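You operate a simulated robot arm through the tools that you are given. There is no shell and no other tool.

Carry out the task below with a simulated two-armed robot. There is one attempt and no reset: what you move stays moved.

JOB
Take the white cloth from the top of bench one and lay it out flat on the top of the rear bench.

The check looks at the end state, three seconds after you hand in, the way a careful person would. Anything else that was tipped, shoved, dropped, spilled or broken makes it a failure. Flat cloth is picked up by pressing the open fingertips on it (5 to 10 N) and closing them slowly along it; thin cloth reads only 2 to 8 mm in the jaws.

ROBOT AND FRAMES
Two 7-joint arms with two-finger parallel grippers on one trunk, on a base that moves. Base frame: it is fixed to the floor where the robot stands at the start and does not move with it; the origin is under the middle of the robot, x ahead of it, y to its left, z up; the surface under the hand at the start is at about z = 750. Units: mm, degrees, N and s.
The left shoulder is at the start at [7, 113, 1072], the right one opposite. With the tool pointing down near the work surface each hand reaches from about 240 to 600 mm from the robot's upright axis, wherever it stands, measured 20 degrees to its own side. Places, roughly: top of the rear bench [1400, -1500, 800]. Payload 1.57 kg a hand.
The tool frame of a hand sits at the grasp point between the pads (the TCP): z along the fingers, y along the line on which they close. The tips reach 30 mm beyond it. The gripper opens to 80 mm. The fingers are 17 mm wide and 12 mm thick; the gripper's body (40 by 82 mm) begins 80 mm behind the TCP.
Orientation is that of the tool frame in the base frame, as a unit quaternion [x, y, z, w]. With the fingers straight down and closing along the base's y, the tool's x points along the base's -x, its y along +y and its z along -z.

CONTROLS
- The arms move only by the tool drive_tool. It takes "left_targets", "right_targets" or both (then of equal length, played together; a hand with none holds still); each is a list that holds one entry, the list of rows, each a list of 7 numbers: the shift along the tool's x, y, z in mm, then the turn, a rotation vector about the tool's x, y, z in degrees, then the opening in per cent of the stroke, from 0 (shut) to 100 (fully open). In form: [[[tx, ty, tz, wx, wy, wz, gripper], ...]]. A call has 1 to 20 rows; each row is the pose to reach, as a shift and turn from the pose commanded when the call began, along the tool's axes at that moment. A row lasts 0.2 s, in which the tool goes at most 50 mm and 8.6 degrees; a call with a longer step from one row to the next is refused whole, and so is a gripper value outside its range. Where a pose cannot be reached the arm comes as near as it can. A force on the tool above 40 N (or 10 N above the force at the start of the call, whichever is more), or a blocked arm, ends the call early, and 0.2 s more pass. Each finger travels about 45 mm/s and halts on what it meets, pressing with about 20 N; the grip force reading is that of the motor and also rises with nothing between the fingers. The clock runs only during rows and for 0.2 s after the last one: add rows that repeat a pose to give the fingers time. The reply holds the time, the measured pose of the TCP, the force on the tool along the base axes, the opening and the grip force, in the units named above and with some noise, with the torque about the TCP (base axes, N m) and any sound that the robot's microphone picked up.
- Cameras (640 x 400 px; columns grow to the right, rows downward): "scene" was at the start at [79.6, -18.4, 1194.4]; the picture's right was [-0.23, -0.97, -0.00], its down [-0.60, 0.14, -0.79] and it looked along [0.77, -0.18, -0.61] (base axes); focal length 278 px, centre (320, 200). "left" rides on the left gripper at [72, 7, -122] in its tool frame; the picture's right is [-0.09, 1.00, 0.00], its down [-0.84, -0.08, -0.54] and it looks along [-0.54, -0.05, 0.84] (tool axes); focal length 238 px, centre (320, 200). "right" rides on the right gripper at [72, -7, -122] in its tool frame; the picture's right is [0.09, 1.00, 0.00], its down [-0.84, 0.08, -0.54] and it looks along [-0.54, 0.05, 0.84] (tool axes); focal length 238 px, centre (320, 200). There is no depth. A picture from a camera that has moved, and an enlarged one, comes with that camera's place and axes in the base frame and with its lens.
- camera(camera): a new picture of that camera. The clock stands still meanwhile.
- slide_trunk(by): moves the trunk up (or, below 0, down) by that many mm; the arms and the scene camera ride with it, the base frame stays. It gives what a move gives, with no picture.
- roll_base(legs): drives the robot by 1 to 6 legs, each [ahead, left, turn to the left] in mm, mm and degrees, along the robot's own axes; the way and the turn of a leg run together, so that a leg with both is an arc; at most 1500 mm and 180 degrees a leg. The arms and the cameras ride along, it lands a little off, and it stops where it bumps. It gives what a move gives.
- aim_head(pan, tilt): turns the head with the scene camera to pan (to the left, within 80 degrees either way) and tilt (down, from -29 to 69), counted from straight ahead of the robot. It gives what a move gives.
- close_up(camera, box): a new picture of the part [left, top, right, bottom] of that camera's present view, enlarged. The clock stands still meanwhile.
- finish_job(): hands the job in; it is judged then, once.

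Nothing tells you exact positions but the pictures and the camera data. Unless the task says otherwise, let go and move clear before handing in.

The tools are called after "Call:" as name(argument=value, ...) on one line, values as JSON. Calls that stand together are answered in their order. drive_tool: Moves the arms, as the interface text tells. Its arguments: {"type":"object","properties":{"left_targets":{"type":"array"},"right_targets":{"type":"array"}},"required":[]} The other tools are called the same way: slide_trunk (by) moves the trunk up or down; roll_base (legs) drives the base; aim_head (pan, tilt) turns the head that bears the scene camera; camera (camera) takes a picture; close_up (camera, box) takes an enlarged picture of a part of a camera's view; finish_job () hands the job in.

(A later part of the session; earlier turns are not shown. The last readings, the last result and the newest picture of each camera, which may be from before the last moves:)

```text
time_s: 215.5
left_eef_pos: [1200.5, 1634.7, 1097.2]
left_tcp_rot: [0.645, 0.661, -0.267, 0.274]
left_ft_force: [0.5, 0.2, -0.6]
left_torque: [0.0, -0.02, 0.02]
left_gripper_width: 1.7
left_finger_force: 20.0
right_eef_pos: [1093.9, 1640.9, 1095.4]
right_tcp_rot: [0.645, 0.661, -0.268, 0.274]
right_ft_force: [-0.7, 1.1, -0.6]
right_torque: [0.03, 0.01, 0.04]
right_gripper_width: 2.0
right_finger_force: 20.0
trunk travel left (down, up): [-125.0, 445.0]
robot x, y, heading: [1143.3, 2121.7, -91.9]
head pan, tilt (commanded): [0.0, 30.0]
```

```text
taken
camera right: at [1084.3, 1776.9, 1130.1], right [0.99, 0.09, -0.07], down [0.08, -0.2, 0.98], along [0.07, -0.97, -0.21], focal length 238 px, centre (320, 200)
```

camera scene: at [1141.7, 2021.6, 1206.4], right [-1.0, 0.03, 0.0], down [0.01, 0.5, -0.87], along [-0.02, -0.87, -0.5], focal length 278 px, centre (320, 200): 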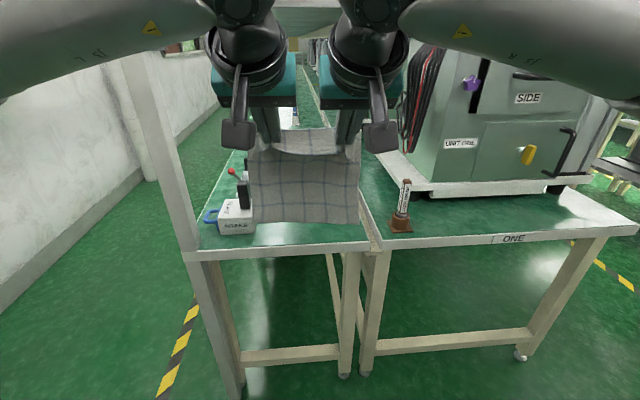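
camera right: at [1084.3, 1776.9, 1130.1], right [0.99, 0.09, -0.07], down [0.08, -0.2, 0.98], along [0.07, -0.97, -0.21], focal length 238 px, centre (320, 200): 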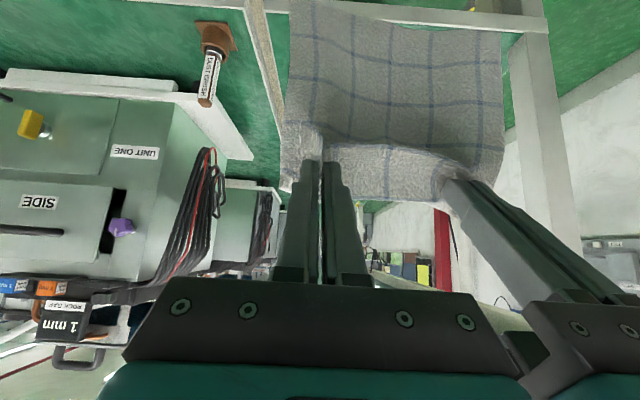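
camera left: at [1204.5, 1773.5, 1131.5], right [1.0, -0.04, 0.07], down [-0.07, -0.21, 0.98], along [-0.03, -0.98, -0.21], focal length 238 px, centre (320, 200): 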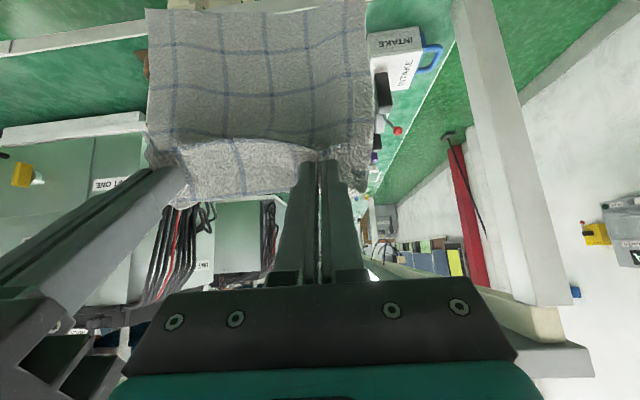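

With the hands at 45° the cloth hangs flat, its lower edge about 200 mm below and 68 mm ahead of the TCPs. I'll lower the hands 92 mm so the wrists clear the shelf, then drive forward so the cloth passes just over the bench end.

Call:
drive_tool(left_targets=[[[16, 0, 16, 0, 0, 0, 0], [32, 0, 32, 0, 0, 0, 0], [48, 0, 48, 0, 0, 0, 0], [65, 0, 65, 0, 0, 0, 0], [65, 0, 65, 0, 0, 0, 0]]], right_targets=[[[16, 0, 16, 0, 0, 0, 0], [32, 0, 32, 0, 0, 0, 0], [48, 0, 48, 0, 0, 0, 0], [65, 0, 65, 0, 0, 0, 0], [65, 0, 65, 0, 0, 0, 0]]])

Call:
roll_base(legs=[[120, 0, 0]])

Call:
camera(camera="scene")

Call:
camera(camera="left")

```text
time_s: 216.7
left_eef_pos: [1202.5, 1633.3, 1003.5]
left_tcp_rot: [0.645, 0.661, -0.267, 0.273]
left_ft_force: [0.6, 0.5, 0.3]
left_torque: [-0.01, -0.04, 0.01]
left_gripper_width: 1.5
left_finger_force: 19.6
right_eef_pos: [1092.6, 1639.2, 1003.5]
right_tcp_rot: [0.645, 0.661, -0.268, 0.274]
right_ft_force: [0.8, -0.6, 0.7]
right_torque: [0.0, -0.01, 0.05]
right_gripper_width: 1.9
right_finger_force: 20.1
trunk travel left (down, up): [-125.0, 445.0]
robot x, y, heading: [1147.2, 2121.3, -91.7]
head pan, tilt (commanded): [0.0, 30.0]
```

```text
time_s: 217.9
left_eef_pos: [1196.2, 1511.2, 1004.6]
left_tcp_rot: [0.646, 0.661, -0.268, 0.274]
left_ft_force: [-0.2, 0.2, -0.2]
left_torque: [-0.04, 0.0, 0.01]
left_gripper_width: 1.8
left_finger_force: 19.9
right_eef_pos: [1087.9, 1518.5, 1004.6]
right_tcp_rot: [0.645, 0.661, -0.268, 0.274]
right_ft_force: [0.6, 0.4, -0.1]
right_torque: [0.02, -0.02, 0.03]
right_gripper_width: 2.0
right_finger_force: 19.9
trunk travel left (down, up): [-125.0, 445.0]
robot x, y, heading: [1140.8, 2002.9, -91.9]
head pan, tilt (commanded): [0.0, 30.0]
```

```text
taken
camera scene: at [1137.9, 1900.5, 1206.3], right [-1.0, 0.03, 0.0], down [0.02, 0.5, -0.87], along [-0.03, -0.87, -0.5], focal length 278 px, centre (320, 200)
```

scene: 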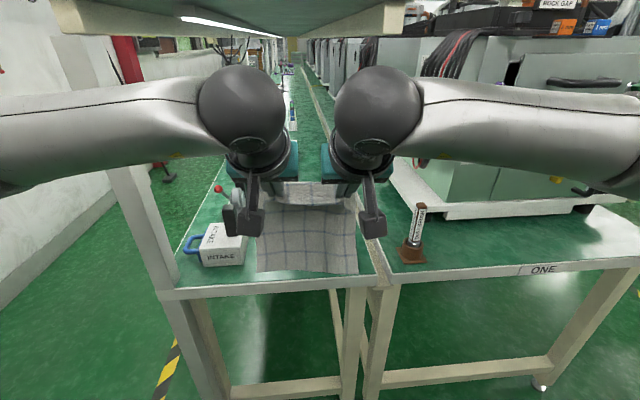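

```text
taken
camera left: at [1201.6, 1650.1, 1039.2], right [1.0, -0.04, 0.07], down [-0.07, -0.21, 0.97], along [-0.03, -0.98, -0.21], focal length 238 px, centre (320, 200)
```

left: 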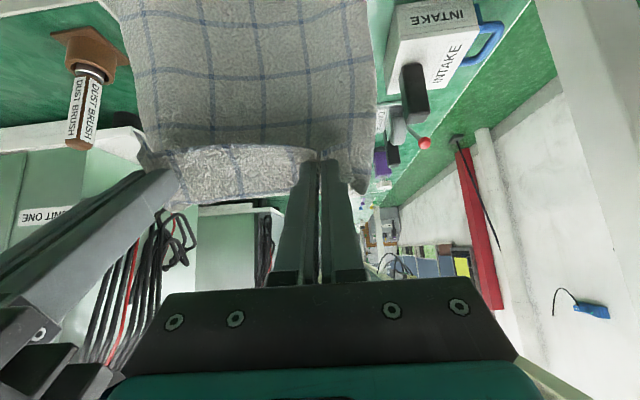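

The cloth's lower edge clears the bench by about 50 mm and the wrists are below the shelf level. I'll roll the last ~120 mm forward.

Call:
roll_base(legs=[[122, 5, 0]])

Call:
drive_tool(left_targets=[[[10, 0, 10, 0, 0, 0, 0], [21, 0, 21, 0, 0, 0, 0], [21, 0, 21, 0, 0, 0, 0]]], right_targets=[[[10, 0, 10, 0, 0, 0, 0], [21, 0, 21, 0, 0, 0, 0], [21, 0, 21, 0, 0, 0, 0]]])

Call:
camera(camera="scene")

```text
time_s: 219.2
left_eef_pos: [1197.9, 1390.2, 1004.4]
left_tcp_rot: [0.647, 0.66, -0.268, 0.274]
left_ft_force: [-0.2, -0.5, -0.2]
left_torque: [-0.01, -0.01, 0.05]
left_gripper_width: 1.9
left_finger_force: 20.1
right_eef_pos: [1088.2, 1396.6, 1004.8]
right_tcp_rot: [0.646, 0.66, -0.269, 0.273]
right_ft_force: [-0.2, 0.2, -0.2]
right_torque: [0.02, 0.0, 0.01]
right_gripper_width: 2.1
right_finger_force: 20.7
trunk travel left (down, up): [-125.0, 445.0]
robot x, y, heading: [1141.3, 1876.5, -92.0]
head pan, tilt (commanded): [0.0, 30.0]
```

```text
time_s: 220.0
left_eef_pos: [1198.3, 1391.9, 975.9]
left_tcp_rot: [0.647, 0.66, -0.268, 0.273]
left_ft_force: [0.3, -0.3, 0.2]
left_torque: [-0.01, -0.02, 0.02]
left_gripper_width: 1.7
left_finger_force: 20.1
right_eef_pos: [1087.8, 1396.9, 975.7]
right_tcp_rot: [0.646, 0.66, -0.269, 0.274]
right_ft_force: [0.3, 0.0, -0.1]
right_torque: [0.01, -0.01, 0.02]
right_gripper_width: 1.9
right_finger_force: 19.9
trunk travel left (down, up): [-125.0, 445.0]
robot x, y, heading: [1143.1, 1876.3, -91.9]
head pan, tilt (commanded): [0.0, 30.0]
```

```text
taken
camera scene: at [1138.8, 1779.4, 1206.4], right [-1.0, 0.03, 0.0], down [0.02, 0.5, -0.87], along [-0.03, -0.87, -0.5], focal length 278 px, centre (320, 200)
```

scene: 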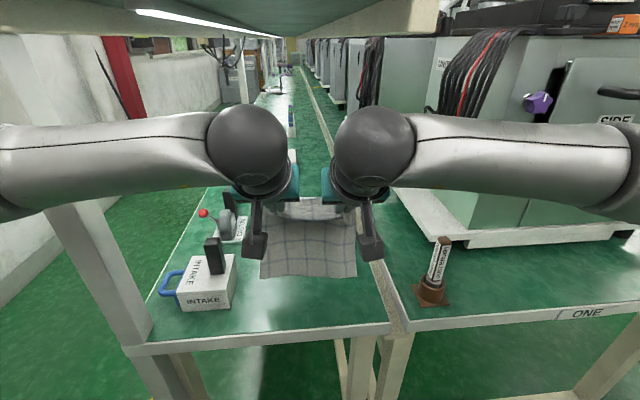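

The cloth is centred over x ≈ 1047–1244, between the bench's front edge (997) and the INTAKE box (1300), with its lower edge about 20 mm above the bench. I'll extend the hands forward under the shelf to the start of the lay.

Call:
drive_tool(left_targets=[[[-15, 0, 15, 0, 0, 0, 0], [-30, 0, 30, 0, 0, 0, 0], [-45, 0, 45, 0, 0, 0, 0], [-60, 0, 60, 0, 0, 0, 0], [-75, 0, 75, 0, 0, 0, 0], [-90, 0, 90, 0, 0, 0, 0], [-105, 0, 105, 0, 0, 0, 0], [-120, 0, 120, 0, 0, 0, 0], [-120, 0, 120, 0, 0, 0, 0], [-120, 0, 120, 0, 0, 0, 0]]], right_targets=[[[-15, 0, 15, 0, 0, 0, 0], [-30, 0, 30, 0, 0, 0, 0], [-45, 0, 45, 0, 0, 0, 0], [-60, 0, 60, 0, 0, 0, 0], [-75, 0, 75, 0, 0, 0, 0], [-90, 0, 90, 0, 0, 0, 0], [-105, 0, 105, 0, 0, 0, 0], [-120, 0, 120, 0, 0, 0, 0], [-120, 0, 120, 0, 0, 0, 0], [-120, 0, 120, 0, 0, 0, 0]]])

Call:
camera(camera="scene")

Call:
camera(camera="right")

Call:
camera(camera="left")

```text
time_s: 222.2
left_eef_pos: [1202.3, 1221.6, 976.4]
left_tcp_rot: [0.647, 0.659, -0.269, 0.273]
left_ft_force: [0.1, 0.4, 0.0]
left_torque: [0.02, 0.04, 0.04]
left_gripper_width: 1.9
left_finger_force: 20.1
right_eef_pos: [1090.6, 1228.0, 976.1]
right_tcp_rot: [0.646, 0.66, -0.27, 0.274]
right_ft_force: [0.1, 0.8, 0.4]
right_torque: [0.03, 0.01, 0.02]
right_gripper_width: 1.9
right_finger_force: 20.3
trunk travel left (down, up): [-125.0, 445.0]
robot x, y, heading: [1145.4, 1877.7, -91.9]
head pan, tilt (commanded): [0.0, 30.0]
```

```text
taken
camera scene: at [1138.8, 1779.5, 1206.4], right [-1.0, 0.03, 0.0], down [0.02, 0.5, -0.87], along [-0.03, -0.87, -0.5], focal length 278 px, centre (320, 200)
```

scene: 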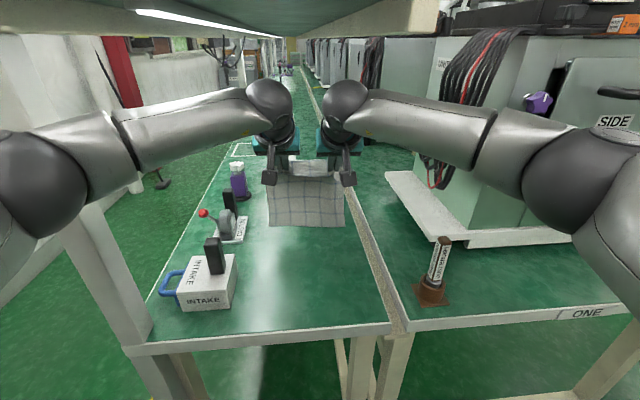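

```text
taken
camera right: at [1081.1, 1364.5, 1010.6], right [0.99, 0.09, -0.07], down [0.08, -0.2, 0.98], along [0.07, -0.98, -0.21], focal length 238 px, centre (320, 200)
```

right: 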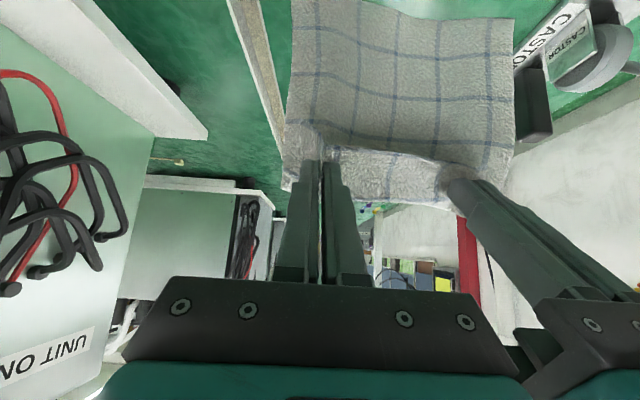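

```text
taken
camera left: at [1205.9, 1360.4, 1010.9], right [1.0, -0.05, 0.07], down [-0.07, -0.21, 0.98], along [-0.03, -0.98, -0.21], focal length 238 px, centre (320, 200)
```

left: 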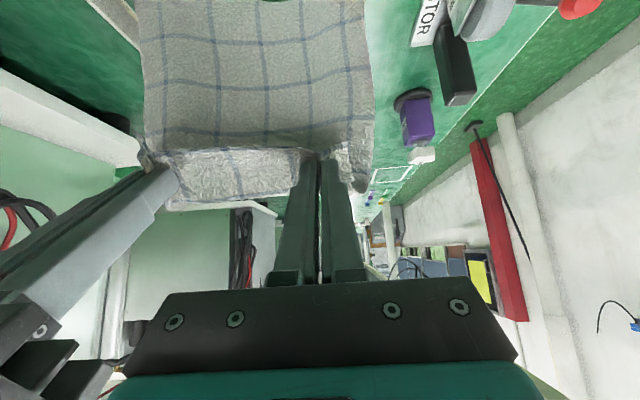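

The cloth's far edge hangs at y ≈ 1165, x ≈ 1050–1250, about 20 mm above the free strip, and the clamp and box are clear of it. I'll lower 25 mm so the far edge touches down.

Call:
drive_tool(left_targets=[[[5, 0, 5, 0, 0, 0, 0], [10, 0, 9, 0, 0, 0, 0], [15, 0, 12, 0, 0, 0, 0], [19, 0, 12, 0, 0, 0, 0], [23, 0, 12, 0, 0, 0, 0], [23, 0, 12, 0, 0, 0, 0]]], right_targets=[[[5, 0, 5, 0, 0, 0, 0], [10, 0, 9, 0, 0, 0, 0], [15, 0, 12, 0, 0, 0, 0], [19, 0, 12, 0, 0, 0, 0], [23, 0, 12, 0, 0, 0, 0], [23, 0, 12, 0, 0, 0, 0]]])

Call:
close_up(camera="scene", box=[220, 140, 400, 260])

Call:
camera(camera="right")

```text
time_s: 223.6
left_eef_pos: [1199.7, 1227.6, 950.2]
left_tcp_rot: [0.647, 0.66, -0.268, 0.273]
left_ft_force: [0.2, -0.3, 0.2]
left_torque: [0.02, -0.01, 0.07]
left_gripper_width: 1.5
left_finger_force: 20.3
right_eef_pos: [1092.1, 1233.9, 951.2]
right_tcp_rot: [0.646, 0.66, -0.27, 0.274]
right_ft_force: [0.4, 0.6, -0.5]
right_torque: [-0.02, 0.02, 0.02]
right_gripper_width: 2.1
right_finger_force: 19.7
trunk travel left (down, up): [-125.0, 445.0]
robot x, y, heading: [1139.5, 1879.1, -92.1]
head pan, tilt (commanded): [0.0, 30.0]
```

```text
3.33 times, centred on (310, 200) of scene
camera zoom: at [1138.8, 1779.4, 1206.4], right [-1.0, 0.03, 0.0], down [0.02, 0.5, -0.87], along [-0.03, -0.87, -0.5], focal length 927 px, centre (353, 200)
```

zoom: 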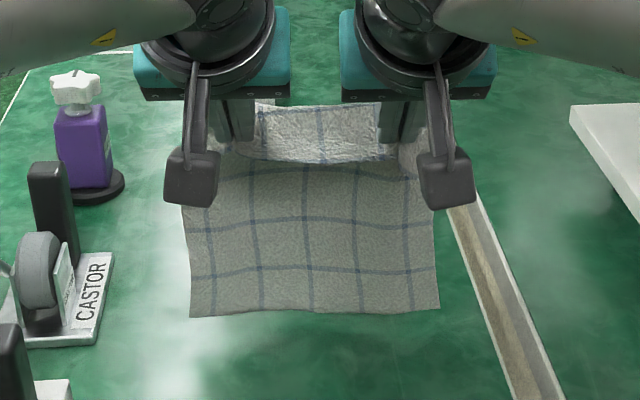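

```text
taken
camera right: at [1081.6, 1371.7, 986.3], right [0.99, 0.09, -0.07], down [0.08, -0.2, 0.98], along [0.07, -0.98, -0.21], focal length 238 px, centre (320, 200)
```

right: 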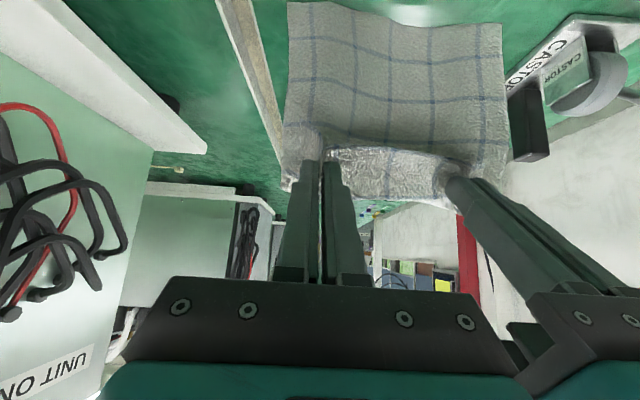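

The far edge is at the bench surface, y ≈ 1173. Now I'll start drawing the hands back and down on the 45° line so the cloth lays out.

Call:
drive_tool(left_targets=[[[11, 0, 0, 0, 0, 0, 0], [22, 0, 0, 0, 0, 0, 0], [33, 0, 0, 0, 0, 0, 0], [44, 0, 0, 0, 0, 0, 0], [55, 0, 0, 0, 0, 0, 0]]], right_targets=[[[11, 0, 0, 0, 0, 0, 0], [22, 0, 0, 0, 0, 0, 0], [33, 0, 0, 0, 0, 0, 0], [44, 0, 0, 0, 0, 0, 0], [55, 0, 0, 0, 0, 0, 0]]])

Call:
close_up(camera="scene", box=[220, 160, 400, 280])

Call:
camera(camera="right")

```text
time_s: 224.8
left_eef_pos: [1198.9, 1266.8, 910.5]
left_tcp_rot: [0.647, 0.659, -0.268, 0.274]
left_ft_force: [0.2, 0.6, 0.2]
left_torque: [-0.01, -0.01, 0.0]
left_gripper_width: 1.9
left_finger_force: 20.0
right_eef_pos: [1090.7, 1275.5, 911.0]
right_tcp_rot: [0.645, 0.66, -0.27, 0.274]
right_ft_force: [0.7, -0.5, -0.5]
right_torque: [0.02, -0.02, 0.05]
right_gripper_width: 2.0
right_finger_force: 19.6
trunk travel left (down, up): [-125.0, 445.0]
robot x, y, heading: [1141.1, 1881.8, -92.0]
head pan, tilt (commanded): [0.0, 30.0]
```

```text
3.33 times, centred on (310, 220) of scene
camera zoom: at [1138.8, 1779.4, 1206.4], right [-1.0, 0.03, 0.0], down [0.02, 0.5, -0.87], along [-0.03, -0.87, -0.5], focal length 927 px, centre (353, 133)
```

zoom: 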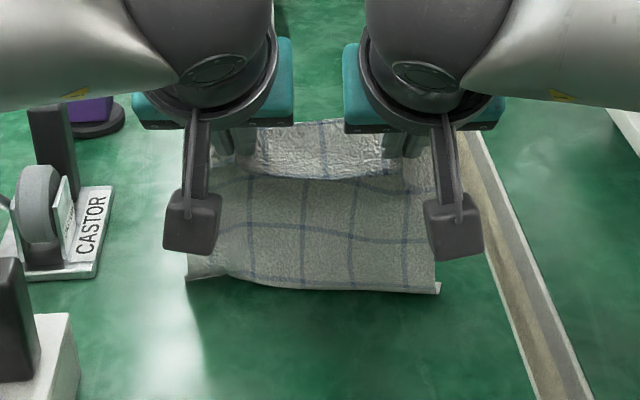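

```text
taken
camera right: at [1080.8, 1411.1, 946.1], right [0.99, 0.09, -0.07], down [0.08, -0.2, 0.98], along [0.07, -0.98, -0.21], focal length 238 px, centre (320, 200)
```

right: 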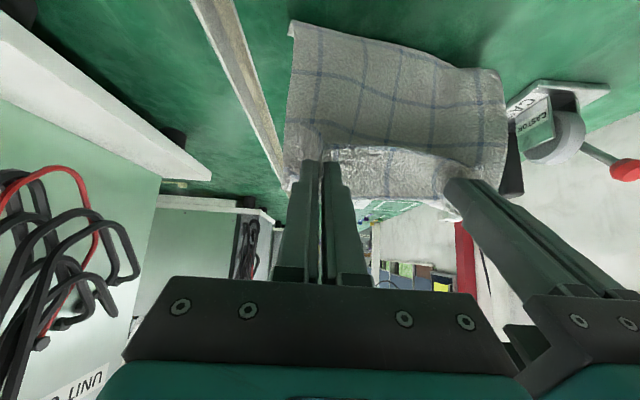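

The cloth is laying out as intended: the fold line is at y ≈ 1226, with the far part lying beyond it. I'll continue, gradually turning the hands back to vertical so the held edge comes down flat.

Call:
drive_tool(left_targets=[[[10, 0, 0.5, 0, 4, 0, 0], [20, 0, 1, 0, 8, 0, 0], [30, 0, 1.2, 0, 12, 0, 0], [40, 0, 1.6, 0, 17, 0, 0], [50, 0, 2, 0, 21, 0, 0], [60, 0, 2.3, 0, 25, 0, 0]]], right_targets=[[[10, 0, 0.5, 0, 4, 0, 0], [20, 0, 1, 0, 8, 0, 0], [30, 0, 1.2, 0, 12, 0, 0], [40, 0, 1.6, 0, 17, 0, 0], [50, 0, 2, 0, 21, 0, 0], [60, 0, 2.3, 0, 25, 0, 0]]])

Call:
close_up(camera="scene", box=[220, 160, 400, 280])

Call:
camera(camera="right")

Call:
camera(camera="left")

```text
time_s: 226.2
left_eef_pos: [1199.6, 1308.4, 866.6]
left_tcp_rot: [0.69, 0.703, -0.122, 0.123]
left_ft_force: [-0.7, 0.1, -0.4]
left_torque: [0.03, 0.03, 0.04]
left_gripper_width: 1.9
left_finger_force: 19.8
right_eef_pos: [1089.7, 1315.1, 866.9]
right_tcp_rot: [0.689, 0.703, -0.123, 0.124]
right_ft_force: [-0.2, -0.2, -0.6]
right_torque: [0.0, 0.01, 0.04]
right_gripper_width: 2.0
right_finger_force: 19.8
trunk travel left (down, up): [-125.0, 445.0]
robot x, y, heading: [1139.5, 1879.0, -91.9]
head pan, tilt (commanded): [0.0, 30.0]
```

```text
3.33 times, centred on (310, 220) of scene
camera zoom: at [1138.8, 1779.4, 1206.4], right [-1.0, 0.03, 0.0], down [0.02, 0.5, -0.87], along [-0.03, -0.87, -0.5], focal length 927 px, centre (353, 133)
```

zoom: 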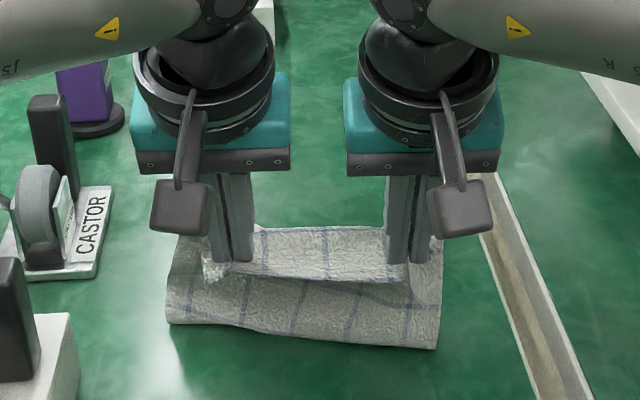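

```text
taken
camera right: at [1080.2, 1422.8, 957.0], right [0.99, 0.11, -0.03], down [0.09, -0.6, 0.8], along [0.07, -0.79, -0.6], focal length 238 px, centre (320, 200)
```

right: 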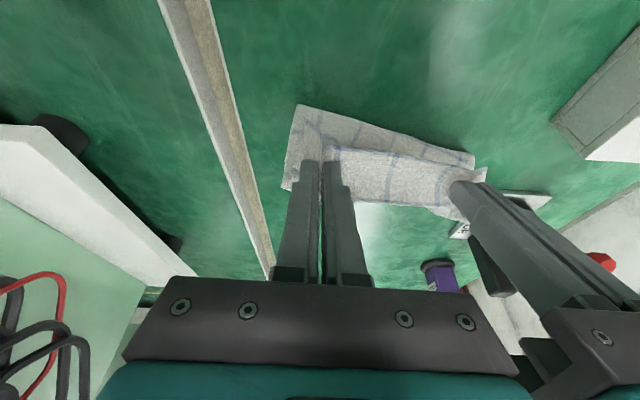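

```text
taken
camera left: at [1205.1, 1419.5, 956.7], right [1.0, -0.07, 0.03], down [-0.07, -0.6, 0.8], along [-0.03, -0.8, -0.61], focal length 238 px, centre (320, 200)
```

left: 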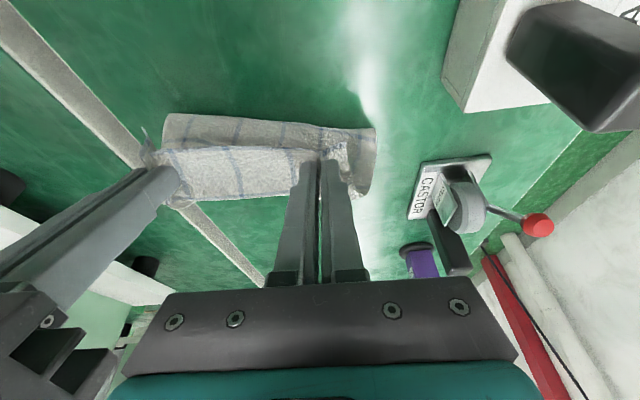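

I need to be sure the far part is lying away from me and not curling back, so I'll zoom in.

Call:
close_up(camera="scene", box=[255, 205, 355, 270])

Call:
close_up(camera="left", box=[130, 80, 410, 240])

Call:
close_up(camera="right", box=[250, 80, 530, 240])

```text
6.15 times, centred on (305, 238) of scene
camera zoom: at [1138.8, 1779.4, 1206.4], right [-1.0, 0.03, 0.0], down [0.02, 0.5, -0.87], along [-0.03, -0.87, -0.5], focal length 1711 px, centre (412, -31)
```

zoom: 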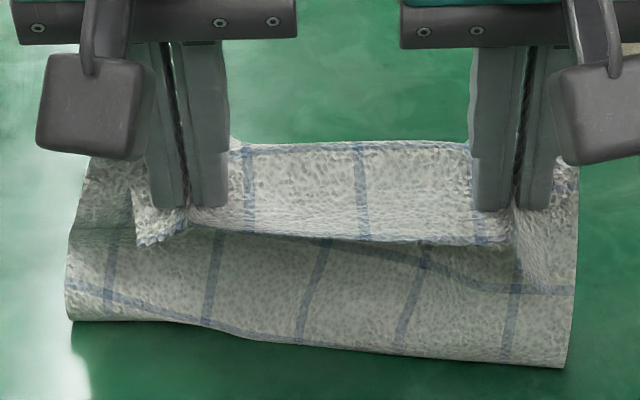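

```text
2.29 times, centred on (270, 160) of left
camera zoom: at [1205.1, 1419.5, 956.7], right [1.0, -0.07, 0.03], down [-0.07, -0.6, 0.8], along [-0.03, -0.8, -0.61], focal length 545 px, centre (434, 291)
```

zoom: 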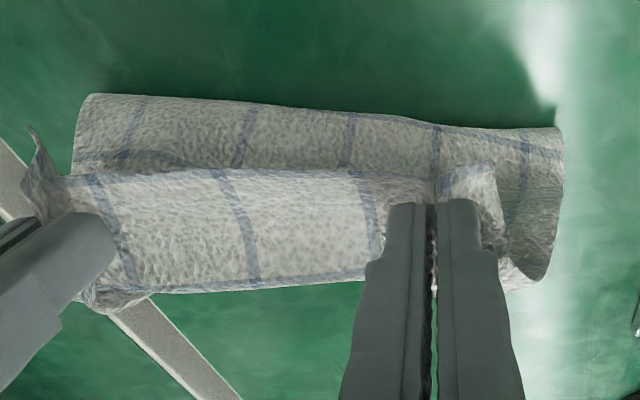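

```text
2.29 times, centred on (390, 160) of right
camera zoom: at [1080.2, 1422.8, 957.0], right [0.99, 0.11, -0.03], down [0.09, -0.6, 0.8], along [0.07, -0.79, -0.6], focal length 545 px, centre (160, 291)
```

zoom: 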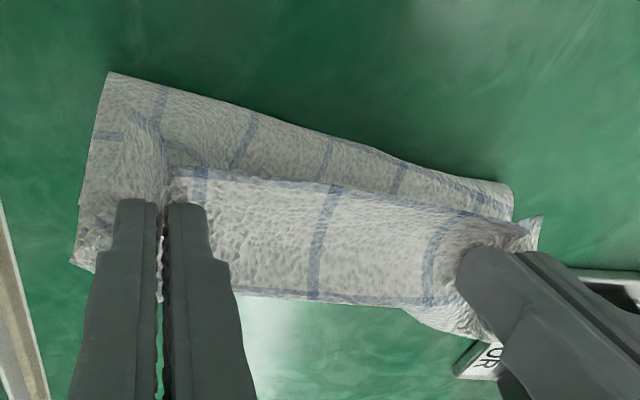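

The grid lines show the lower visible boundary is a fold at about mid-cloth, with the remaining ~108 mm lying away on the bench as intended. I'll continue back and down, bringing the hands to vertical.

Call:
drive_tool(left_targets=[[[9.5, 0, 5.4, 0, 4, 0, 0], [19, 0, 10.8, 0, 8, 0, 0], [28.5, 0, 16.2, 0, 12, 0, 0], [38, 0, 21.5, 0, 16, 0, 0], [47, 0, 27, 0, 20, 0, 0]]], right_targets=[[[9.5, 0, 5.4, 0, 4, 0, 0], [19, 0, 10.8, 0, 8, 0, 0], [28.5, 0, 16.2, 0, 12, 0, 0], [38, 0, 21.5, 0, 16, 0, 0], [49, 0, 27, 0, 20, 0, 0]]])

Call:
close_up(camera="scene", box=[230, 180, 390, 290])

Call:
camera(camera="right")

Call:
camera(camera="left")

```text
time_s: 227.4
left_eef_pos: [1199.1, 1344.4, 825.9]
left_tcp_rot: [0.701, 0.714, 0.0, 0.001]
left_ft_force: [-1.6, -0.2, 0.2]
left_torque: [-0.07, -0.03, 0.05]
left_gripper_width: 1.6
left_finger_force: 19.9
right_eef_pos: [1087.0, 1352.4, 822.7]
right_tcp_rot: [0.699, 0.715, -0.002, 0.0]
right_ft_force: [-0.4, -0.3, -0.3]
right_torque: [-0.02, 0.02, 0.03]
right_gripper_width: 2.2
right_finger_force: 20.2
trunk travel left (down, up): [-125.0, 445.0]
robot x, y, heading: [1143.0, 1878.1, -91.8]
head pan, tilt (commanded): [0.0, 30.0]
```

```text
3.64 times, centred on (310, 235) of scene
camera zoom: at [1138.8, 1779.4, 1206.4], right [-1.0, 0.03, 0.0], down [0.02, 0.5, -0.87], along [-0.03, -0.87, -0.5], focal length 1011 px, centre (356, 73)
```

zoom: 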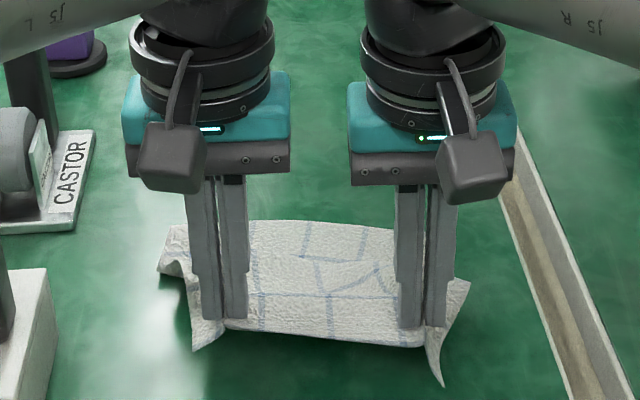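

```text
taken
camera right: at [1079.9, 1423.8, 946.3], right [0.99, 0.11, 0.0], down [0.1, -0.83, 0.54], along [0.06, -0.54, -0.84], focal length 238 px, centre (320, 200)
```

right: 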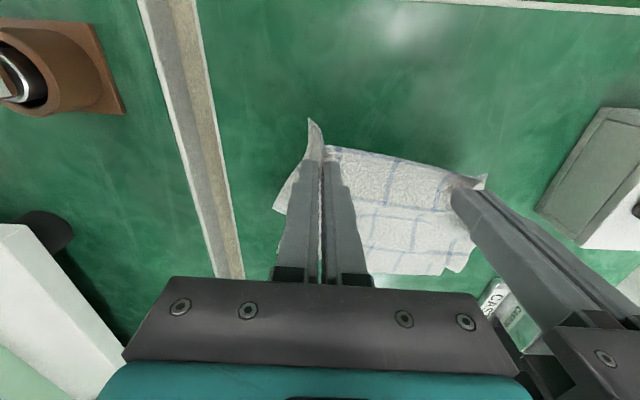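

```text
taken
camera left: at [1205.1, 1416.7, 947.1], right [1.0, -0.07, 0.0], down [-0.06, -0.84, 0.54], along [-0.04, -0.54, -0.84], focal length 238 px, centre (320, 200)
```

left: 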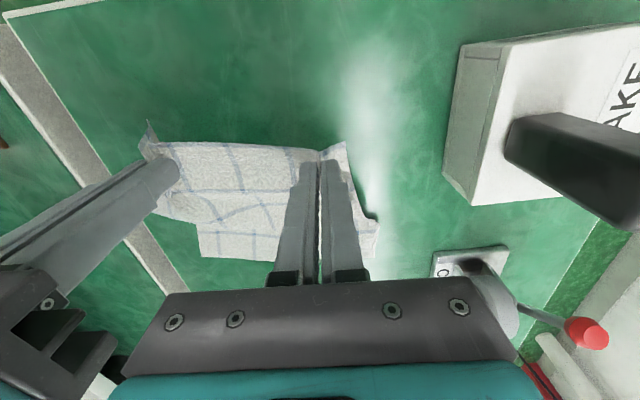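

The turn to vertical let the sheet flop forward into a Z-fold, and the far edge slid back to y ≈ 1205. It's best to redo this, so I'll lift the cloth clear again, re-tilt, go further forward and lay it with less tilt change and more pull-back.

Call:
drive_tool(left_targets=[[[0, 0, -17, 0, -5.6, 0, 0], [0, 0, -34, 0, -11.2, 0, 0], [0, 0, -51, 0, -16.9, 0, 0], [0, 0, -68, 0, -22.5, 0, 0], [0, 0, -85, 0, -28, 0, 0], [0, 0, -102, 0, -34, 0, 0], [0, 0, -119, 0, -40, 0, 0], [0, 0, -136, 0, -45, 0, 0], [0, 0, -150, 0, -45, 0, 0]]], right_targets=[[[0, 0, -17, 0, -5.6, 0, 0], [0, 0, -34, 0, -11.2, 0, 0], [0, 0, -51, 0, -16.9, 0, 0], [0, 0, -68, 0, -22.5, 0, 0], [0, 0, -85, 0, -28, 0, 0], [0, 0, -102, 0, -34, 0, 0], [0, 0, -119, 0, -40, 0, 0], [0, 0, -136, 0, -45, 0, 0], [0, 0, -153, 0, -45, 0, 0]]])

Call:
camera(camera="scene")

Call:
camera(camera="left")

```text
time_s: 229.4
left_eef_pos: [1199.6, 1343.6, 975.7]
left_tcp_rot: [0.646, 0.66, -0.269, 0.274]
left_ft_force: [-0.6, -0.1, 0.7]
left_torque: [-0.01, 0.02, 0.0]
left_gripper_width: 1.7
left_finger_force: 19.6
right_eef_pos: [1088.3, 1351.1, 979.2]
right_tcp_rot: [0.646, 0.659, -0.27, 0.274]
right_ft_force: [-0.3, -0.1, -0.4]
right_torque: [0.01, -0.04, 0.01]
right_gripper_width: 2.0
right_finger_force: 19.8
trunk travel left (down, up): [-125.0, 445.0]
robot x, y, heading: [1137.8, 1876.5, -91.7]
head pan, tilt (commanded): [0.0, 30.0]
```

```text
taken
camera scene: at [1138.8, 1779.5, 1206.4], right [-1.0, 0.03, 0.0], down [0.02, 0.5, -0.87], along [-0.03, -0.87, -0.5], focal length 278 px, centre (320, 200)
```

scene: 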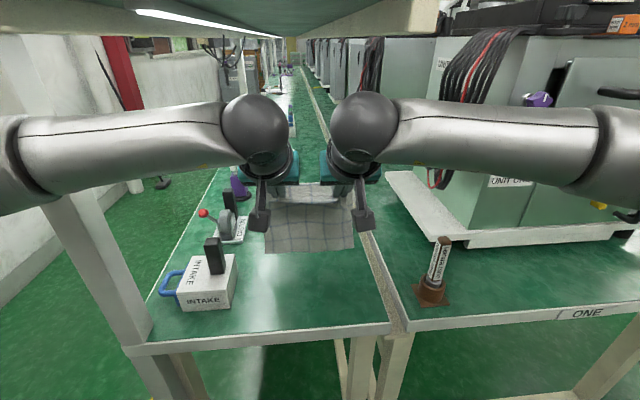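

```text
taken
camera left: at [1203.7, 1481.6, 1010.2], right [1.0, -0.04, 0.07], down [-0.07, -0.21, 0.98], along [-0.03, -0.98, -0.21], focal length 238 px, centre (320, 200)
```

left: 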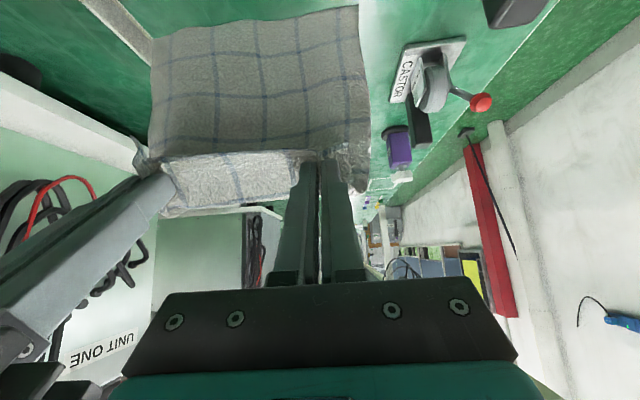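

The cloth hangs flat again. I'll go further forward this time, to TCP y ≈ 1177, and use a revised path that keeps the sheet slightly taut (higher, and pulled back more) so it can't flop over.

Call:
drive_tool(left_targets=[[[-13, 0, 13, 0, 0, 0, 0], [-26, 0, 26, 0, 0, 0, 0], [-39, 0, 39, 0, 0, 0, 0], [-52, 0, 52, 0, 0, 0, 0], [-65, 0, 65, 0, 0, 0, 0], [-78, 0, 78, 0, 0, 0, 0], [-91, 0, 91, 0, 0, 0, 0], [-104, 0, 104, 0, 0, 0, 0], [-118, 0, 118, 0, 0, 0, 0], [-118, 0, 118, 0, 0, 0, 0], [-118, 0, 118, 0, 0, 0, 0]]], right_targets=[[[-13, 0, 13, 0, 0, 0, 0], [-26, 0, 26, 0, 0, 0, 0], [-39, 0, 39, 0, 0, 0, 0], [-52, 0, 52, 0, 0, 0, 0], [-65, 0, 65, 0, 0, 0, 0], [-78, 0, 78, 0, 0, 0, 0], [-91, 0, 91, 0, 0, 0, 0], [-105, 0, 105, 0, 0, 0, 0], [-120, 0, 124, 0, 0, 0, 0], [-120, 0, 124, 0, 0, 0, 0], [-120, 0, 124, 0, 0, 0, 0]]])

Call:
camera(camera="scene")

Call:
camera(camera="left")

```text
time_s: 231.8
left_eef_pos: [1202.7, 1176.9, 979.1]
left_tcp_rot: [0.647, 0.66, -0.268, 0.273]
left_ft_force: [0.0, -0.1, 1.0]
left_torque: [0.02, 0.01, 0.04]
left_gripper_width: 1.5
left_finger_force: 20.5
right_eef_pos: [1092.8, 1177.8, 977.7]
right_tcp_rot: [0.646, 0.66, -0.269, 0.275]
right_ft_force: [1.2, -0.7, 0.6]
right_torque: [0.01, 0.01, 0.02]
right_gripper_width: 1.7
right_finger_force: 19.8
trunk travel left (down, up): [-125.0, 445.0]
robot x, y, heading: [1139.3, 1877.4, -91.8]
head pan, tilt (commanded): [0.0, 30.0]
```

```text
taken
camera scene: at [1138.8, 1779.5, 1206.4], right [-1.0, 0.03, 0.0], down [0.02, 0.5, -0.87], along [-0.03, -0.87, -0.5], focal length 278 px, centre (320, 200)
```

scene: 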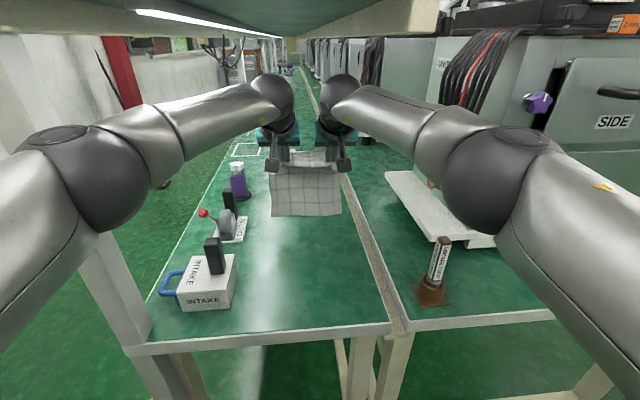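

```text
taken
camera left: at [1206.9, 1315.3, 1012.9], right [1.0, -0.05, 0.07], down [-0.07, -0.21, 0.98], along [-0.03, -0.98, -0.21], focal length 238 px, centre (320, 200)
```

left: 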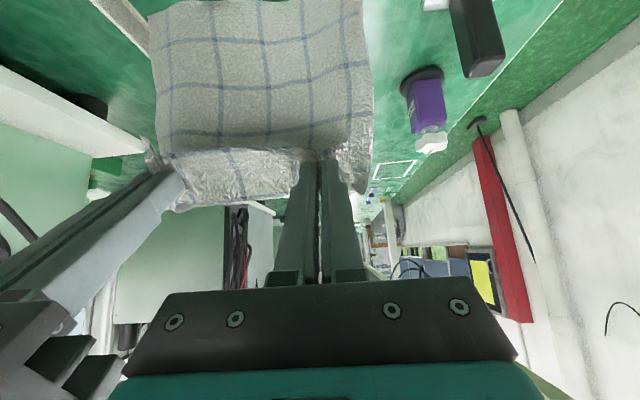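

The far edge is now over y ≈ 1110, x ≈ 1055–1250, all clear. I'll touch down and start the new path as far as its midpoint, then check.

Call:
drive_tool(left_targets=[[[6, 0, 6, 0, 0, 0, 0], [12, 0, 12, 0, 0, 0, 0], [18, 0, 18, 0, 0, 0, 0], [28.5, 0, 15, 0, 2.5, 0, 0], [39, 0, 12.5, 0, 5, 0, 0], [50, 0, 10, 0, 7.5, 0, 0], [60, 0, 8, 0, 10, 0, 0], [71, 0, 7, 0, 14, 0, 0], [82, 0, 6, 0, 18, 0, 0], [94, 0, 5, 0, 21.5, 0, 0], [105, 0, 4, 0, 25, 0, 0]]], right_targets=[[[6, 0, 6, 0, 0, 0, 0], [12, 0, 12, 0, 0, 0, 0], [18, 0, 18, 0, 0, 0, 0], [28.5, 0, 15, 0, 2.5, 0, 0], [39, 0, 12.5, 0, 5, 0, 0], [50, 0, 10, 0, 7.5, 0, 0], [60, 0, 8, 0, 10, 0, 0], [71, 0, 7, 0, 14, 0, 0], [82, 0, 6, 0, 18, 0, 0], [94, 0, 5, 0, 21.5, 0, 0], [105, 0, 4, 0, 25, 0, 0]]])

Call:
close_up(camera="scene", box=[240, 170, 380, 260])

Call:
camera(camera="left")

Call:
camera(camera="right")

```text
time_s: 234.2
left_eef_pos: [1200.7, 1248.9, 898.6]
left_tcp_rot: [0.69, 0.703, -0.122, 0.124]
left_ft_force: [0.6, 0.2, -0.7]
left_torque: [-0.01, -0.02, 0.02]
left_gripper_width: 1.3
left_finger_force: 20.3
right_eef_pos: [1090.1, 1250.3, 899.0]
right_tcp_rot: [0.689, 0.704, -0.122, 0.125]
right_ft_force: [-0.2, -0.6, 1.1]
right_torque: [0.01, 0.01, 0.0]
right_gripper_width: 2.0
right_finger_force: 20.1
trunk travel left (down, up): [-125.0, 445.0]
robot x, y, heading: [1144.8, 1877.6, -92.0]
head pan, tilt (commanded): [0.0, 30.0]
```

```text
4.44 times, centred on (310, 215) of scene
camera zoom: at [1138.9, 1779.4, 1206.4], right [-1.0, 0.03, 0.0], down [0.02, 0.5, -0.87], along [-0.03, -0.87, -0.5], focal length 1236 px, centre (364, 133)
```

zoom: 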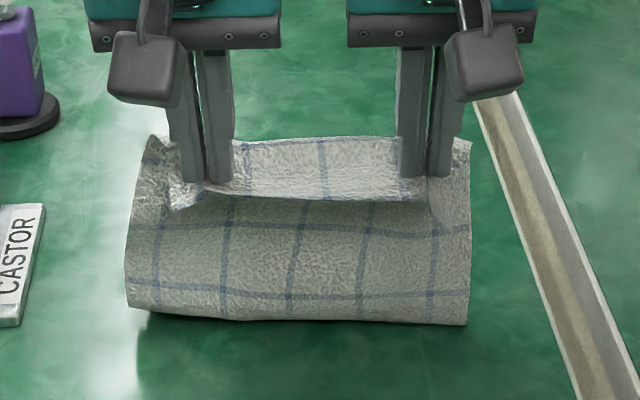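

```text
taken
camera left: at [1206.0, 1359.0, 987.6], right [1.0, -0.07, 0.03], down [-0.07, -0.6, 0.8], along [-0.03, -0.8, -0.61], focal length 238 px, centre (320, 200)
```

left: 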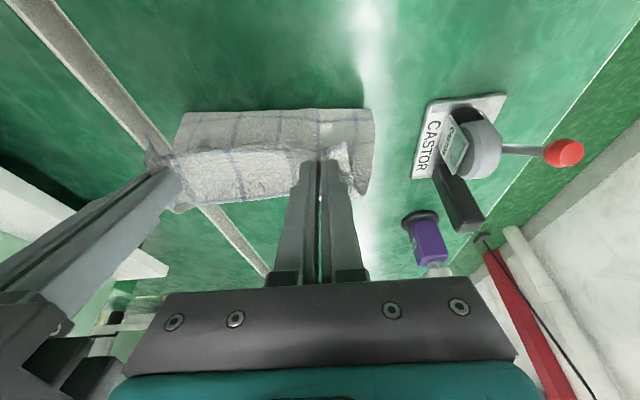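

```text
taken
camera right: at [1081.9, 1359.0, 990.0], right [0.99, 0.11, -0.03], down [0.09, -0.6, 0.8], along [0.06, -0.79, -0.6], focal length 238 px, centre (320, 200)
```

right: 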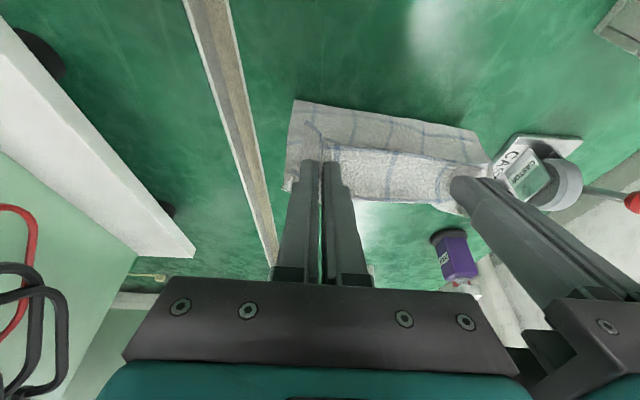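

It's going well: the fold is at y ≈ 1206 and the far edge is still at about y 1108, with the sheet hanging cleanly. I'll continue back and down without changing the tilt.

Call:
drive_tool(left_targets=[[[12, 0, 4.5, 0, 0, 0, 0], [24, 0, 9, 0, 0, 0, 0], [36, 0, 13.6, 0, 0, 0, 0], [48, 0, 18, 0, 0, 0, 0]]], right_targets=[[[12, 0, 4.5, 0, 0, 0, 0], [24, 0, 9, 0, 0, 0, 0], [36, 0, 13.6, 0, 0, 0, 0], [48, 0, 18, 0, 0, 0, 0]]])

Call:
close_up(camera="scene", box=[240, 180, 380, 270])

Call:
camera(camera="left")

```text
time_s: 235.2
left_eef_pos: [1200.4, 1286.9, 865.0]
left_tcp_rot: [0.69, 0.703, -0.122, 0.125]
left_ft_force: [-0.4, 0.3, -0.5]
left_torque: [0.01, 0.01, -0.01]
left_gripper_width: 1.5
left_finger_force: 19.9
right_eef_pos: [1089.6, 1289.7, 866.2]
right_tcp_rot: [0.689, 0.703, -0.123, 0.124]
right_ft_force: [0.8, -0.8, 0.1]
right_torque: [0.0, 0.01, 0.0]
right_gripper_width: 1.9
right_finger_force: 20.0
trunk travel left (down, up): [-125.0, 445.0]
robot x, y, heading: [1140.4, 1881.1, -92.0]
head pan, tilt (commanded): [0.0, 30.0]
```

```text
4.44 times, centred on (310, 225) of scene
camera zoom: at [1138.8, 1779.5, 1206.4], right [-1.0, 0.03, 0.0], down [0.02, 0.5, -0.87], along [-0.03, -0.87, -0.5], focal length 1236 px, centre (364, 89)
```

zoom: 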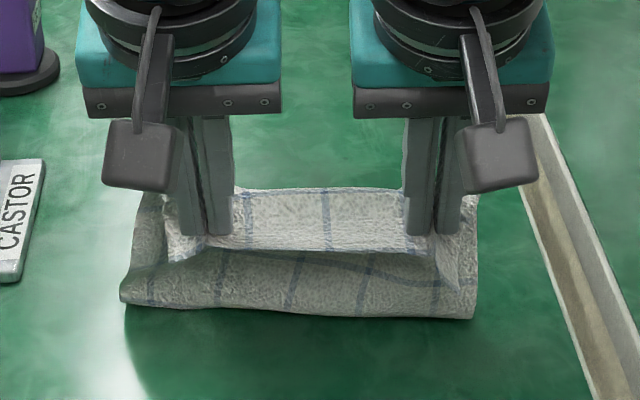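

```text
taken
camera left: at [1205.6, 1397.3, 955.0], right [1.0, -0.07, 0.03], down [-0.07, -0.6, 0.8], along [-0.03, -0.8, -0.6], focal length 238 px, centre (320, 200)
```

left: 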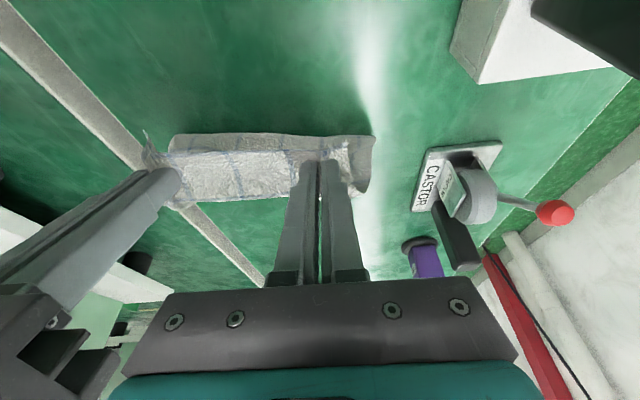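

Fold is at y ≈ 1240 and the sheet is still clean. On to the next step.

Call:
drive_tool(left_targets=[[[11, 0, 4.6, 0, 0, 0, 0], [22, 0, 9.2, 0, 0, 0, 0], [32.5, 0, 13.8, 0, 0, 0, 0], [43, 0, 18.4, 0, 0, 0, 0]]], right_targets=[[[11, 0, 4.6, 0, 0, 0, 0], [22, 0, 9.2, 0, 0, 0, 0], [32.5, 0, 13.8, 0, 0, 0, 0], [43, 0, 18.4, 0, 0, 0, 0]]])

Call:
close_up(camera="scene", box=[240, 180, 380, 270])

Call:
camera(camera="left")

Call:
camera(camera="right")

```text
time_s: 236.2
left_eef_pos: [1199.2, 1321.4, 835.4]
left_tcp_rot: [0.69, 0.703, -0.121, 0.124]
left_ft_force: [-2.0, -0.6, 0.7]
left_torque: [-0.01, 0.04, 0.0]
left_gripper_width: 1.6
left_finger_force: 19.9
right_eef_pos: [1089.4, 1323.3, 834.4]
right_tcp_rot: [0.689, 0.703, -0.123, 0.125]
right_ft_force: [0.4, -0.1, -0.4]
right_torque: [-0.01, -0.01, 0.01]
right_gripper_width: 2.0
right_finger_force: 20.5
trunk travel left (down, up): [-125.0, 445.0]
robot x, y, heading: [1144.9, 1876.1, -91.8]
head pan, tilt (commanded): [0.0, 30.0]
```

```text
4.44 times, centred on (310, 225) of scene
camera zoom: at [1138.8, 1779.4, 1206.4], right [-1.0, 0.03, 0.0], down [0.02, 0.5, -0.87], along [-0.03, -0.87, -0.5], focal length 1236 px, centre (364, 89)
```

zoom: 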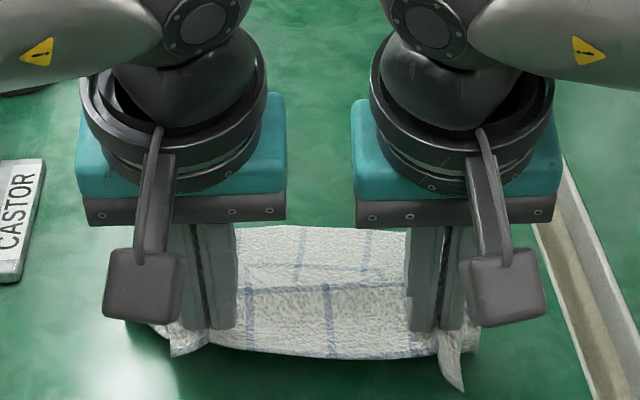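

```text
taken
camera left: at [1203.6, 1431.2, 924.1], right [1.0, -0.07, 0.03], down [-0.07, -0.6, 0.8], along [-0.03, -0.8, -0.6], focal length 238 px, centre (320, 200)
```

left: 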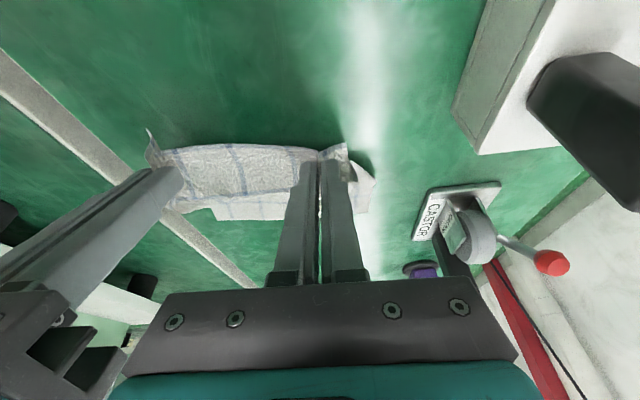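

```text
taken
camera right: at [1080.7, 1433.0, 923.8], right [0.99, 0.11, -0.03], down [0.09, -0.6, 0.8], along [0.06, -0.79, -0.6], focal length 238 px, centre (320, 200)
```

right: 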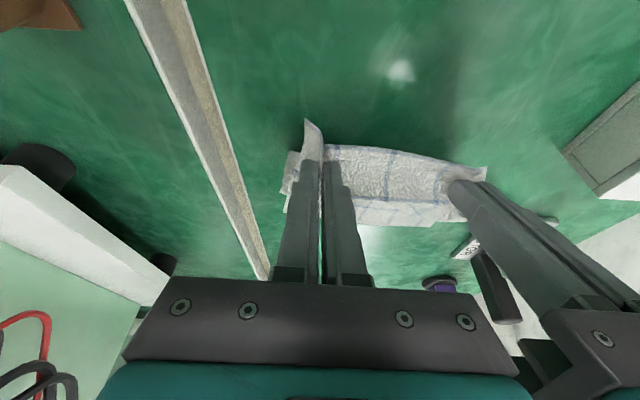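

The far edge is sliding back with the fold, so there is some slack. Drawing the hands straight back at this height should take the slack out, because the cloth trails forward from the jaws and the laid part drags. I'll pull back 45 mm and look.

Call:
drive_tool(left_targets=[[[8.5, 0, -3, 0, 0, 0, 0], [17, 0, -6, 0, 0, 0, 0], [25.5, 0, -9.2, 0, 0, 0, 0], [34, 0, -12.3, 0, 0, 0, 0], [42.3, 0, -15.4, 0, 0, 0, 0]]], right_targets=[[[8.5, 0, -3, 0, 0, 0, 0], [17, 0, -6, 0, 0, 0, 0], [25.5, 0, -9.2, 0, 0, 0, 0], [34, 0, -12.3, 0, 0, 0, 0], [42.3, 0, -15.4, 0, 0, 0, 0]]])

Call:
close_up(camera="scene", box=[240, 190, 380, 290])

Call:
camera(camera="left")

Call:
camera(camera="right")

```text
time_s: 237.4
left_eef_pos: [1198.3, 1365.7, 833.3]
left_tcp_rot: [0.69, 0.703, -0.122, 0.124]
left_ft_force: [0.9, 0.1, 0.0]
left_torque: [0.04, 0.01, 0.01]
left_gripper_width: 1.4
left_finger_force: 19.8
right_eef_pos: [1088.2, 1368.9, 834.9]
right_tcp_rot: [0.689, 0.703, -0.123, 0.126]
right_ft_force: [0.4, -0.2, -0.5]
right_torque: [0.01, 0.03, 0.03]
right_gripper_width: 1.7
right_finger_force: 20.0
trunk travel left (down, up): [-125.0, 445.0]
robot x, y, heading: [1140.9, 1879.8, -91.7]
head pan, tilt (commanded): [0.0, 30.0]
```

```text
4.00 times, centred on (310, 240) of scene
camera zoom: at [1138.8, 1779.5, 1206.4], right [-1.0, 0.03, 0.0], down [0.02, 0.5, -0.87], along [-0.03, -0.87, -0.5], focal length 1112 px, centre (360, 40)
```

zoom: 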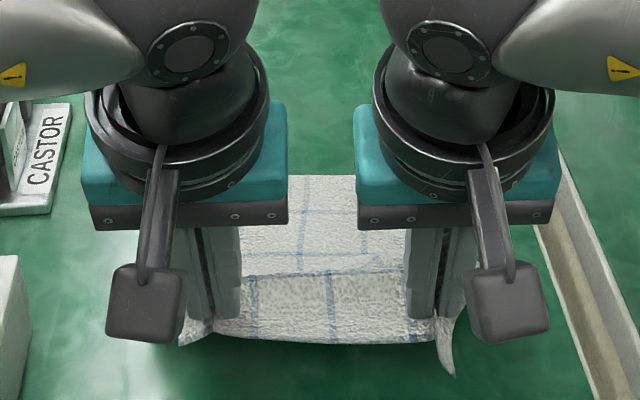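

```text
taken
camera left: at [1203.3, 1476.5, 922.9], right [1.0, -0.07, 0.03], down [-0.07, -0.6, 0.8], along [-0.03, -0.8, -0.6], focal length 238 px, centre (320, 200)
```

left: 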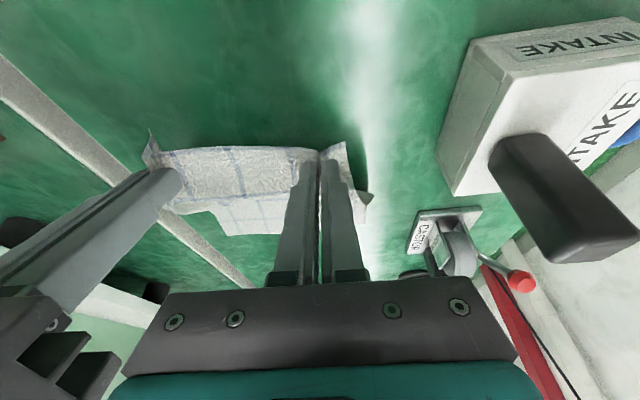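

```text
taken
camera right: at [1079.4, 1478.3, 924.0], right [0.99, 0.11, -0.03], down [0.09, -0.6, 0.8], along [0.06, -0.8, -0.6], focal length 238 px, centre (320, 200)
```

right: 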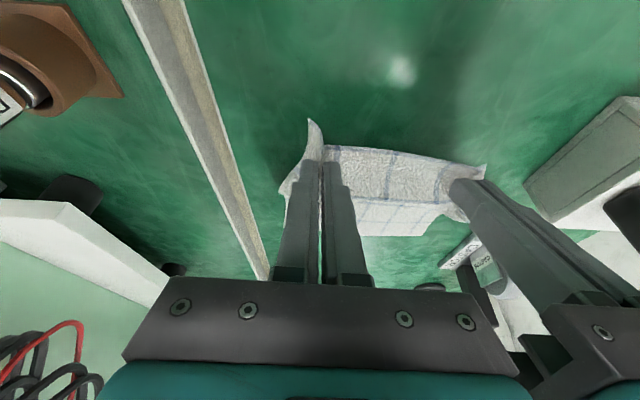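

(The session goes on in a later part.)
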